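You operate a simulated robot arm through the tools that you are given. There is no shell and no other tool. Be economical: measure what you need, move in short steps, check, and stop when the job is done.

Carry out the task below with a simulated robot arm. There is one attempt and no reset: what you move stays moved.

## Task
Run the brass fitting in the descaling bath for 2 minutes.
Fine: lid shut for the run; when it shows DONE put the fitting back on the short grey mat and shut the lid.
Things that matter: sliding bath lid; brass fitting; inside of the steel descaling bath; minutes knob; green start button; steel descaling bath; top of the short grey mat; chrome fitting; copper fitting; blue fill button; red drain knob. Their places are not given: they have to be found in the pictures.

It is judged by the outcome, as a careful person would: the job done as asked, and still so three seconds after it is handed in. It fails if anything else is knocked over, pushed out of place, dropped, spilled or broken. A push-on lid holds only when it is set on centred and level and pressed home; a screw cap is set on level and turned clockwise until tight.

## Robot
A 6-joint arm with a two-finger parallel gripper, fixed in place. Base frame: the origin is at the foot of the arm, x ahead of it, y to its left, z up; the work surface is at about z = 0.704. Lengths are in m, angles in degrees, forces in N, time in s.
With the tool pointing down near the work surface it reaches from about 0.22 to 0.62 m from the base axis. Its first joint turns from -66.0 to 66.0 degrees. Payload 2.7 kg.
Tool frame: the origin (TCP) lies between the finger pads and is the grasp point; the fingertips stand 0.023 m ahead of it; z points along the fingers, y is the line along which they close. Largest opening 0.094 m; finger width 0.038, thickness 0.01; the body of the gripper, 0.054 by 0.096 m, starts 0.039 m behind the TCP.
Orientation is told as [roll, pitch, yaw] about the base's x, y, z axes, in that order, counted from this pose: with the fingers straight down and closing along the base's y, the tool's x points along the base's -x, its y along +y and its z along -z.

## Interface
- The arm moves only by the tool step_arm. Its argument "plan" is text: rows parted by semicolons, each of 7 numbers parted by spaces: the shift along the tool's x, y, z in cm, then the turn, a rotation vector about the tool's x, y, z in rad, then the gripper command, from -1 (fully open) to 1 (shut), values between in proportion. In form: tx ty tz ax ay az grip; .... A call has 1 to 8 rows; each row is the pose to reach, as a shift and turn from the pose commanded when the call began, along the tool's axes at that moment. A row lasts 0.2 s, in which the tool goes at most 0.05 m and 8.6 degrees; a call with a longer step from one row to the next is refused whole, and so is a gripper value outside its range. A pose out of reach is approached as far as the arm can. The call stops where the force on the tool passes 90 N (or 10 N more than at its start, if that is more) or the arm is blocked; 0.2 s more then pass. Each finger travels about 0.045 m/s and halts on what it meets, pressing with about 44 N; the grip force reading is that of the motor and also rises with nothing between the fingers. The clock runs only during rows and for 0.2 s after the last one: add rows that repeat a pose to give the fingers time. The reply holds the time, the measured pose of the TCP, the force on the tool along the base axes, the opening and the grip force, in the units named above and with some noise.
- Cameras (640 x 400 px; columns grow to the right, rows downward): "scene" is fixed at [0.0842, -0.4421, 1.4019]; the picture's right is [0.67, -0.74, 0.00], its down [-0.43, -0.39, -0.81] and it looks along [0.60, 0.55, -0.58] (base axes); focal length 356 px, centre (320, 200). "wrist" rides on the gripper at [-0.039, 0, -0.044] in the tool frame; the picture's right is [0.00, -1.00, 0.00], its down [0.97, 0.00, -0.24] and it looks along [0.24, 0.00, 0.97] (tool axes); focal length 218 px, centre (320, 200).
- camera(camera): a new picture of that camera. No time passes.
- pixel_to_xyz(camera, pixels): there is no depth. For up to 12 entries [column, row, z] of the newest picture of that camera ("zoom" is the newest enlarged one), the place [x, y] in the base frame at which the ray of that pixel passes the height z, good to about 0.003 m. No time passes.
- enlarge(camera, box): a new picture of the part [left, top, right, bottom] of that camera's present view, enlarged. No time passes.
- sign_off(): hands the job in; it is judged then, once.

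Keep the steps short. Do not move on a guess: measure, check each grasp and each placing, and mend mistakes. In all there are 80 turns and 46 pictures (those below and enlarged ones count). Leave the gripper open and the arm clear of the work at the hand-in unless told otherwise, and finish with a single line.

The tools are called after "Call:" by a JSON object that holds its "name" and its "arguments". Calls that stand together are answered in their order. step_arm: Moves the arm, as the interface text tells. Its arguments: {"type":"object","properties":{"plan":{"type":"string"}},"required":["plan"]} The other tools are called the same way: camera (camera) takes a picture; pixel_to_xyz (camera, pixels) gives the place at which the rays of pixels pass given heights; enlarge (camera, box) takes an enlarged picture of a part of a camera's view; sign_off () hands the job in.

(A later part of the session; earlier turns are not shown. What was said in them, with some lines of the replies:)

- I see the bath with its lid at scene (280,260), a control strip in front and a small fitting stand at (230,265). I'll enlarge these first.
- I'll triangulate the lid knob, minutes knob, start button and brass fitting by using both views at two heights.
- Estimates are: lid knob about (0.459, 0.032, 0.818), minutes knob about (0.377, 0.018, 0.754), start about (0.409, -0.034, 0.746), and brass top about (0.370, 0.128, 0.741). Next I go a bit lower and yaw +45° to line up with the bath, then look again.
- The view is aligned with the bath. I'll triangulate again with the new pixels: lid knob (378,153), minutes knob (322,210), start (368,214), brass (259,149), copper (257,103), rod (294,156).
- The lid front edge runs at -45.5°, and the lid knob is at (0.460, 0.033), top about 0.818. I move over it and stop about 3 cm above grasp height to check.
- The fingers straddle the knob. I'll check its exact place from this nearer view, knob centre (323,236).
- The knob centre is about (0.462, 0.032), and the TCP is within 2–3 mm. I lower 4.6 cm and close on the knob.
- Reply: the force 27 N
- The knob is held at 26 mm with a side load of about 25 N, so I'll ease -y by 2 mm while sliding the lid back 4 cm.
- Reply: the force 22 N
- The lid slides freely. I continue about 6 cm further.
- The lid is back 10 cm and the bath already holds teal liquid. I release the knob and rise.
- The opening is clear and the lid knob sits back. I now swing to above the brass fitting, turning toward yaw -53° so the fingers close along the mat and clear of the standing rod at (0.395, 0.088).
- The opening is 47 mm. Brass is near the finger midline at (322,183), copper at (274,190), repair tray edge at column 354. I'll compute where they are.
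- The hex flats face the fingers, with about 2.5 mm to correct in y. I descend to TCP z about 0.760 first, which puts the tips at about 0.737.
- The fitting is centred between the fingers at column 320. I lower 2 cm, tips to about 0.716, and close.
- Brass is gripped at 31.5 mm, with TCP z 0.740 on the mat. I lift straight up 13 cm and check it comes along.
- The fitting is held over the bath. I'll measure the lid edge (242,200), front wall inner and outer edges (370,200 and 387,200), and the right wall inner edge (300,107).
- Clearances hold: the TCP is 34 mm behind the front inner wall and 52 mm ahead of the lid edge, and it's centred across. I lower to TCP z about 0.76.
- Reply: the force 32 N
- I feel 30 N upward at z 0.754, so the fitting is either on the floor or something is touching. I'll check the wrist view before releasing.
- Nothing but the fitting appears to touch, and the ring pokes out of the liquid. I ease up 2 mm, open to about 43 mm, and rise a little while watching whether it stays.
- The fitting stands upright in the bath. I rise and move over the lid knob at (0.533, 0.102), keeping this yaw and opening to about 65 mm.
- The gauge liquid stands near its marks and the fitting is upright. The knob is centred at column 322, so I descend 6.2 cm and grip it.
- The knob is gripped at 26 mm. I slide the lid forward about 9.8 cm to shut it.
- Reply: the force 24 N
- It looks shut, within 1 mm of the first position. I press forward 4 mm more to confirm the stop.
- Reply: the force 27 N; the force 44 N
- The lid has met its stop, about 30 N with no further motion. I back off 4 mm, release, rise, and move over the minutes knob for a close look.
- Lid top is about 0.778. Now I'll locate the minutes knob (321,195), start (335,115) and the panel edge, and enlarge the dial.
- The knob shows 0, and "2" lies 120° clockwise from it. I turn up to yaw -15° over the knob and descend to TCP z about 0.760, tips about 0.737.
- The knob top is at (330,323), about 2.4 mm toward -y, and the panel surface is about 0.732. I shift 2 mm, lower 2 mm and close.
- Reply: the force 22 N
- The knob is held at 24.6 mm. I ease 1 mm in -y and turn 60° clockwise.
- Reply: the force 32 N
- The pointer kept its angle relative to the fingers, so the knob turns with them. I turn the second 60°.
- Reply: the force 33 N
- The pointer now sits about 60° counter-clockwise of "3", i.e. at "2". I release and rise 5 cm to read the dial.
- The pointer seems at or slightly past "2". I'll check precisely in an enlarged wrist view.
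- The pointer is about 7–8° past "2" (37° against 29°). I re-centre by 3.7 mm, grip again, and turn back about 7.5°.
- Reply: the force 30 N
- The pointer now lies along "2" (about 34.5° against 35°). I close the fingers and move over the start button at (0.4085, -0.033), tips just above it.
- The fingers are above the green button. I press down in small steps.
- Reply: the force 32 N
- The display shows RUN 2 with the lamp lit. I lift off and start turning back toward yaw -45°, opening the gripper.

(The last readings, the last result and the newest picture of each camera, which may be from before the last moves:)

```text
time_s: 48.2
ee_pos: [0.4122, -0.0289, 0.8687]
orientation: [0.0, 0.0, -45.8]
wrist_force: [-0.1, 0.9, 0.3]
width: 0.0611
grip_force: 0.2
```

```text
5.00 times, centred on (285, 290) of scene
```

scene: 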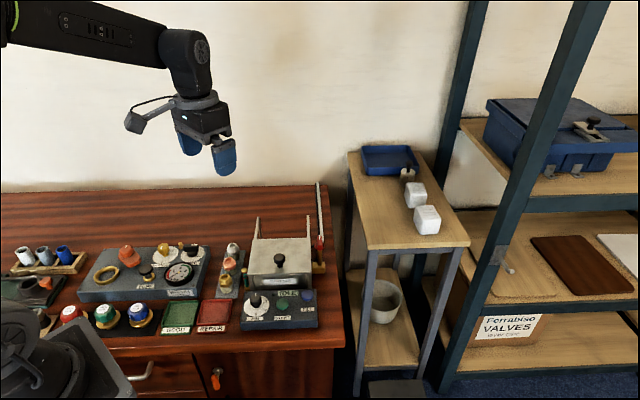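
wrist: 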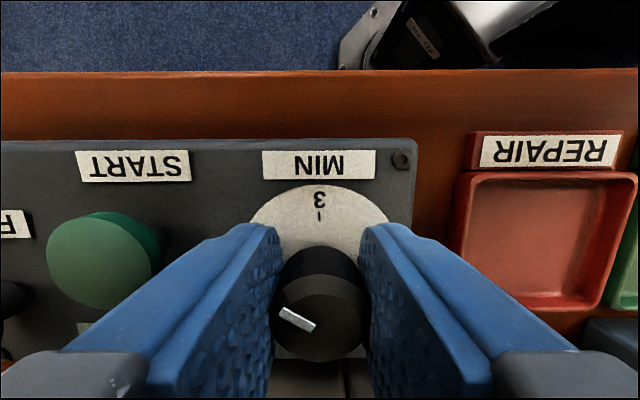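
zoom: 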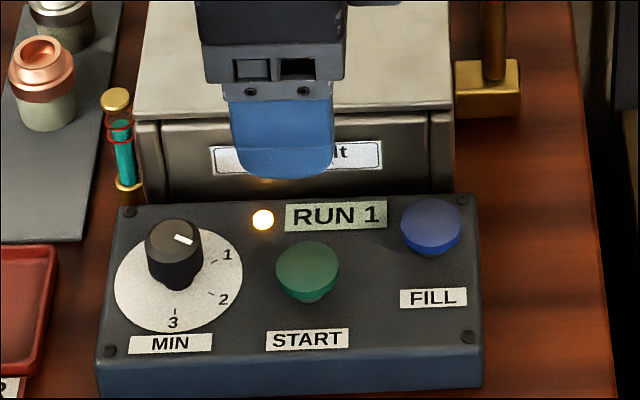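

It reads RUN 1, so time runs scaled. I move above the lid knob without touching it and wait.

Call:
{"name": "step_arm", "arguments": {"plan": "0.3 2.5 0 0 0 0 -0.4; 0.6 5 0 0 0 0 -0.4; 0.9 7.7 0 0 0 0 -0.4; 0.9 7.7 0 0 0 0 -0.4; 0.9 7.7 0 0 0 0 -0.4; 0.9 7.7 0 0 0 0 -0.4; 0.9 7.7 0 0 0 0 -0.4; 0.9 7.7 0 0 0 0 -0.4"}}

Call:
{"name": "step_arm", "arguments": {"plan": "0 0 0 0 0 0 -0.4; 0 0 0 0 0 0 -0.4; 0 0 0 0 0 0 -0.4; 0 0 0 0 0 0 -0.4; 0 0 0 0 0 0 -0.4; 0 0 0 0 0 0 -0.4; 0 0 0 0 0 0 -0.4; 0 0 0 0 0 0 -0.4"}}

Call:
{"name": "step_arm", "arguments": {"plan": "0 0 0 0 0 0 -0.4; 0 0 0 0 0 0 -0.4; 0 0 0 0 0 0 -0.4; 0 0 0 0 0 0 -0.4; 0 0 0 0 0 0 -0.4; 0 0 0 0 0 0 -0.4; 0 0 0 0 0 0 -0.4; 0 0 0 0 0 0 -0.4"}}

Call:
{"name": "camera", "arguments": {"camera": "wrist"}}

```text
time_s: 50.0
ee_pos: [0.4648, 0.0338, 0.8696]
orientation: [0.0, -0.1, -45.7]
wrist_force: [-0.5, -0.3, 0.1]
width: 0.0658
grip_force: 0.1
```

```text
time_s: 51.8
ee_pos: [0.4634, 0.0332, 0.8698]
orientation: [0.0, 0.0, -45.7]
wrist_force: [-0.4, -0.3, 0.6]
width: 0.0658
grip_force: 0.1
```

```text
time_s: 53.6
ee_pos: [0.4637, 0.034, 0.869]
orientation: [0.1, -0.1, -45.7]
wrist_force: [0.0, 0.2, -0.6]
width: 0.0658
grip_force: 0.0
```

```text
5 pictures are left
```

wrist: 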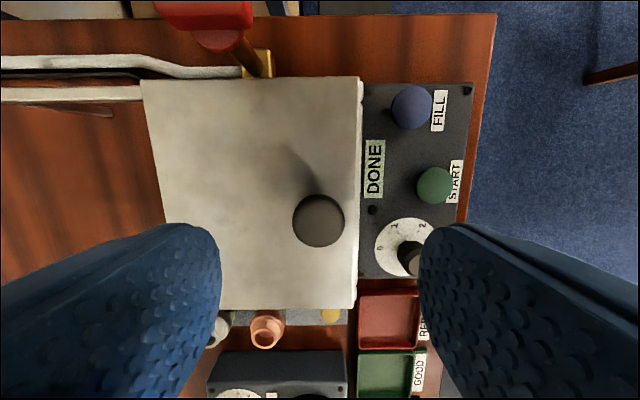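

The display shows DONE and the lamp is off. The knob is centred, so I lower 5.5 cm and grip it.

Call:
{"name": "step_arm", "arguments": {"plan": "0 -0.1 3 0 0 0 -0.4; 0 -0.1 5 0 0 0 -0.4; 0 -0.1 5.4 0 0 0 -0.4; 0 -0.1 5.4 0 0 0 0.2; 0 -0.1 5.4 0 0 0 1; 0 -0.1 5.4 0 0 0 1; 0 -0.1 5.4 0 0 0 1; 0 -0.1 5.4 0 0 0 1"}}

Call:
{"name": "step_arm", "arguments": {"plan": "0 1.5 0 0 0 0 1; 0 3 0 0 0 0 1; 0 4.5 0 0 0 0 1; 0 6 0 0 0 0 1; 0 7.5 0 0 0 0 1; 0 9 0 0 0 0 1; 0 10.2 0 0 0 0 1; 0 10.2 0 0 0 0 1"}}

```text
time_s: 55.4
ee_pos: [0.4618, 0.0325, 0.8152]
orientation: [0.0, 0.0, -45.7]
wrist_force: [0.6, -1.7, -2.7]
width: 0.0264
grip_force: 45.0
```

```text
time_s: 57.2
ee_pos: [0.5345, 0.1035, 0.8157]
orientation: [0.0, 0.2, -45.8]
wrist_force: [-25.9, 17.1, 16.2]
width: 0.026
grip_force: 44.8
```

The lid is open 10 cm again. I release, rise, and return above the fitting with the fingers set to 43 mm.

Call:
{"name": "step_arm", "arguments": {"plan": "0 0 0 0 0 0 0.4; 0 0 0 0 0 0 -0.2; 0 0 0 0 0 0 -0.4; 0 0 -3 0 0 0 -0.4; 0 0 -6.5 0 0 0 0; 0 -3 -6.5 0 0 0 0.1; 0 -6 -6.5 0 0 0 0.1; 0 -7.7 -6.5 0 0 0 0.1"}}

Call:
{"name": "step_arm", "arguments": {"plan": "0 0 0 0 0 0 0.1; 0 0 0 0 0 0 0.1"}}

Call:
{"name": "camera", "arguments": {"camera": "wrist"}}

```text
time_s: 59.0
ee_pos: [0.4776, 0.0467, 0.8783]
orientation: [0.1, 0.0, -45.6]
wrist_force: [-0.5, -0.4, 0.2]
width: 0.0423
grip_force: 0.2
```

```text
time_s: 59.6
ee_pos: [0.4777, 0.0464, 0.8791]
orientation: [0.0, 0.0, -45.7]
wrist_force: [0.7, 0.6, 0.1]
width: 0.0422
grip_force: 0.0
```

```text
4 pictures are left
```

wrist: 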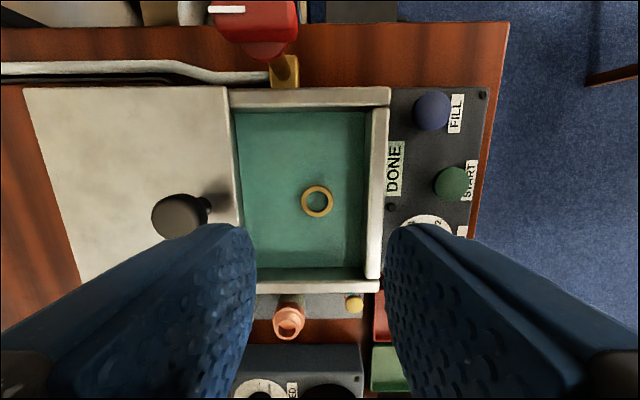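

The ring at (317,201) sits under the TCP, offset +2 mm in y. I shift that, lower 12.4 cm into the bath and close.

Call:
{"name": "step_arm", "arguments": {"plan": "0 0.2 3 0 0 0 0.1; 0 0.2 7 0 0 0 0.1; 0 0.2 10 0 0 0 0.1; 0 0.2 11.5 0 0 0 0.1; 0 0.2 12.4 0 0 0 0.1; 0 0.2 12.4 0 0 0 0.1"}}

Call:
{"name": "step_arm", "arguments": {"plan": "0 0 0 0 0 0 0.5; 0 0 0 0 0 0 1; 0 0 0 0 0 0 1; 0 0 0 0 0 0 1"}}

```text
time_s: 60.6
ee_pos: [0.4833, 0.0483, 0.775]
orientation: [0.1, -0.1, -45.6]
wrist_force: [-0.6, 0.3, 0.5]
width: 0.0422
grip_force: 0.0
stopped in row 5: the force on the tool passed its limit (the readings are from after the stop); the commanded pose is now the measured one
```

```text
time_s: 61.6
ee_pos: [0.4821, 0.0482, 0.7746]
orientation: [0.2, -0.1, -45.8]
wrist_force: [-0.5, -0.7, -1.0]
width: 0.0241
grip_force: 43.7
```

The descent was stopped early at z 0.775, and the fingers then closed on 24 mm, which is the ring's neck. I'll look before doing more.

Call:
{"name": "camera", "arguments": {"camera": "wrist"}}

```text
3 pictures are left
```

wrist: 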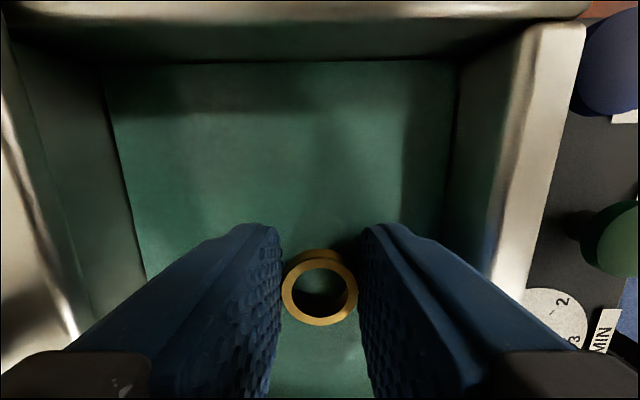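

The fitting is upright, gripped on its neck with about 14 mm overlap. I lift it straight out to z about 0.88.

Call:
{"name": "step_arm", "arguments": {"plan": "0 0 -1 0 0 0 1; 0 0 -3 0 0 0 1; 0 0 -6 0 0 0 1; 0 0 -9 0 0 0 1; 0 0 -10.5 0 0 0 1; 0 0 -10.5 0 0 0 1; 0 0 -10.5 0 0 0 1"}}

Call:
{"name": "enlarge", "arguments": {"camera": "scene", "box": [190, 180, 350, 340]}}

```text
time_s: 63.2
ee_pos: [0.4821, 0.0486, 0.8817]
orientation: [0.2, -0.1, -45.8]
wrist_force: [-0.5, -0.5, -1.6]
width: 0.0242
grip_force: 44.0
```

```text
2.50 times, centred on (270, 260) of scene
```

zoom: 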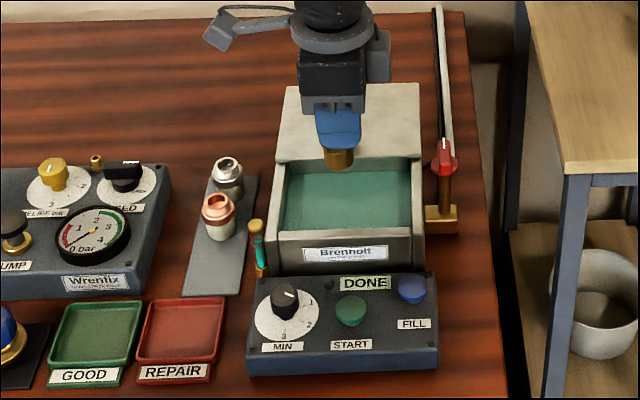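

The fitting is held upright, and cleaned to brass. I carry it at this height to above its old place on the mat.

Call:
{"name": "step_arm", "arguments": {"plan": "2.5 -0.5 0 0 0 0.02 1; 5 -1 0 0 0 0.04 1; 7.5 -1.5 0 0 0 0.07 1; 10 -2 0 0 0 0.1 1; 12 -2.5 0 0 0 0.126 1; 13.34 -2.73 0 0 0 0.126 1; 13.34 -2.73 0 0 0 0.126 1"}}

Call:
{"name": "step_arm", "arguments": {"plan": "0 0 3 0 0 0 1; 0 0 6 0 0 0 1; 0 0 9 0 0 0 1; 0 0 11 0 0 0 1; 0 0 11 0 0 0 1"}}

```text
time_s: 64.8
ee_pos: [0.3693, 0.1249, 0.8813]
orientation: [0.3, -0.1, -53.0]
wrist_force: [0.5, 0.8, -1.2]
width: 0.0242
grip_force: 44.3
```

```text
time_s: 66.0
ee_pos: [0.3708, 0.1236, 0.7701]
orientation: [0.2, -0.1, -53.1]
wrist_force: [0.3, -0.5, -0.4]
width: 0.0241
grip_force: 43.8
```

Everything is free so far. Expected rest is TCP z about 0.759, so I lower in fine steps until I feel contact.

Call:
{"name": "step_arm", "arguments": {"plan": "0 0 0.3 0 0 0 1; 0 0 0.6 0 0 0 1; 0 0 0.9 0 0 0 1; 0 0 0.9 0 0 0 1"}}

```text
time_s: 67.0
ee_pos: [0.3699, 0.1234, 0.7616]
orientation: [0.3, -0.2, -53.0]
wrist_force: [-3.4, -2.8, 14.8]
width: 0.0243
grip_force: 44.5
```

There's contact at 0.761 with 15 N, as expected. I ease slightly, open to 45 mm and rise straight up.

Call:
{"name": "step_arm", "arguments": {"plan": "0 0 -0.05 0 0 0 0.6; 0 0 -0.05 0 0 0 0.3; 0 0 -0.05 0 0 0 0.05; 0 0 -0.05 0 0 0 0.05; 0 0 -2 0 0 0 0.05; 0 0 -5 0 0 0 0.05; 0 0 -9 0 0 0 0.05; 0 0 -12 0 0 0 0.05"}}

Call:
{"name": "camera", "arguments": {"camera": "wrist"}}

```text
time_s: 68.8
ee_pos: [0.3688, 0.1246, 0.8836]
orientation: [0.1, -0.2, -52.9]
wrist_force: [0.0, -0.5, -0.6]
width: 0.0445
grip_force: 0.1
```

```text
1 pictures are left
```

wrist: 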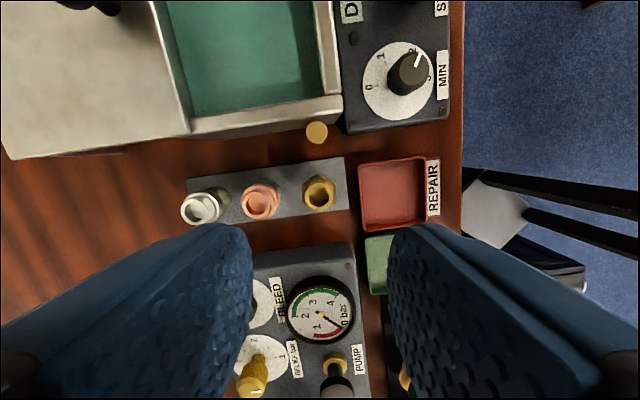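

Brass stands on the mat at (319,193), in line with copper and chrome. Now I go to the lid knob at (0.5345, 0.1035), yaw -45.7°.

Call:
{"name": "step_arm", "arguments": {"plan": "-2.3 2.4 0 0 0 -0.03 -0.1; -4.6 4.8 0 0 0 -0.06 -0.4; -6.9 7.2 0 0 0 -0.09 -0.4; -9.2 9.6 0 0 0 -0.127 -0.4; -11.6 11.9 0 0 0 -0.127 -0.4; -11.6 11.9 0 0 0 -0.127 -0.4; -11.6 11.9 0 0 0 -0.127 -0.4"}}

```text
time_s: 70.4
ee_pos: [0.5336, 0.1047, 0.8815]
orientation: [0.2, -0.1, -45.7]
wrist_force: [0.6, 0.1, -0.9]
width: 0.066
grip_force: 0.1
```

I'm over the lid knob within 1 mm. I lower 6.6 cm and grip.

Call:
{"name": "step_arm", "arguments": {"plan": "0 0 3 0 0 0 -0.4; 0 0 5.5 0 0 0 -0.4; 0 0 6.6 0 0 0 -0.4; 0 0 6.6 0 0 0 0.2; 0 0 6.6 0 0 0 1; 0 0 6.6 0 0 0 1; 0 0 6.6 0 0 0 1; 0 0 6.6 0 0 0 1"}}

```text
time_s: 72.2
ee_pos: [0.5345, 0.1023, 0.8146]
orientation: [0.2, -0.2, -45.7]
wrist_force: [-0.2, -1.8, -0.7]
width: 0.0258
grip_force: 45.2
```

The knob is held at 25.8 mm. I slide the lid shut, then press to the stop.

Call:
{"name": "step_arm", "arguments": {"plan": "0 -1.5 0 0 0 0 1; 0 -3 0 0 0 0 1; 0 -4.5 0 0 0 0 1; 0 -6 0 0 0 0 1; 0 -7.5 0 0 0 0 1; 0 -9 0 0 0 0 1; 0 -10.1 0 0 0 0 1; 0 -10.1 0 0 0 0 1"}}

Call:
{"name": "step_arm", "arguments": {"plan": "0 -0.3 0 0 0 0 1; 0 -0.6 0 0 0 0 1; 0 -0.6 0 0 0 0 1"}}

```text
time_s: 74.0
ee_pos: [0.4633, 0.0324, 0.8166]
orientation: [0.3, -0.1, -45.7]
wrist_force: [13.9, -13.6, -24.6]
width: 0.0259
grip_force: 45.2
```

```text
time_s: 74.8
ee_pos: [0.4593, 0.0295, 0.8163]
orientation: [0.4, -0.3, -45.6]
wrist_force: [25.1, 4.2, -23.7]
width: 0.0262
grip_force: 44.8
```

It's at the stop with about 20 N along the slide and the same place as before. I ease off, release, and rise clear.

Call:
{"name": "step_arm", "arguments": {"plan": "0 0.4 0 0 0 0 1; 0 0.4 0 0 0 0 0.3; 0 0.4 0 0 0 0 -0.3; 0 0.4 0 0 0 0 -0.5; 0 0.4 -4 0 0 0 -0.7; 0 0.4 -9 0 0 0 -1; 0 0.4 -14 0 0 0 -1; 0 0.4 -19 0 0 0 -1"}}

Call:
{"name": "camera", "arguments": {"camera": "scene"}}

```text
time_s: 76.6
ee_pos: [0.4606, 0.0314, 1.006]
orientation: [0.1, 0.1, -45.7]
wrist_force: [-0.7, 0.5, -0.6]
width: 0.0941
grip_force: 0.0
```

```text
0 pictures are left
```

scene: 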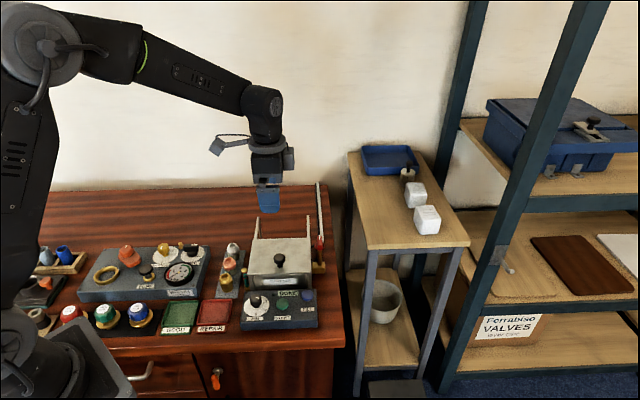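

The lid is shut, the brass fitting is back on the mat next to the copper one, and the arm is clear with the gripper open. I'm handing in.

Call:
{"name": "sign_off", "arguments": {}}

```text
The job is handed in.
```

The brass fitting had its 2-minute run with the lid shut until DONE showed; it is back upright on the short grey mat, and the lid is shut again.
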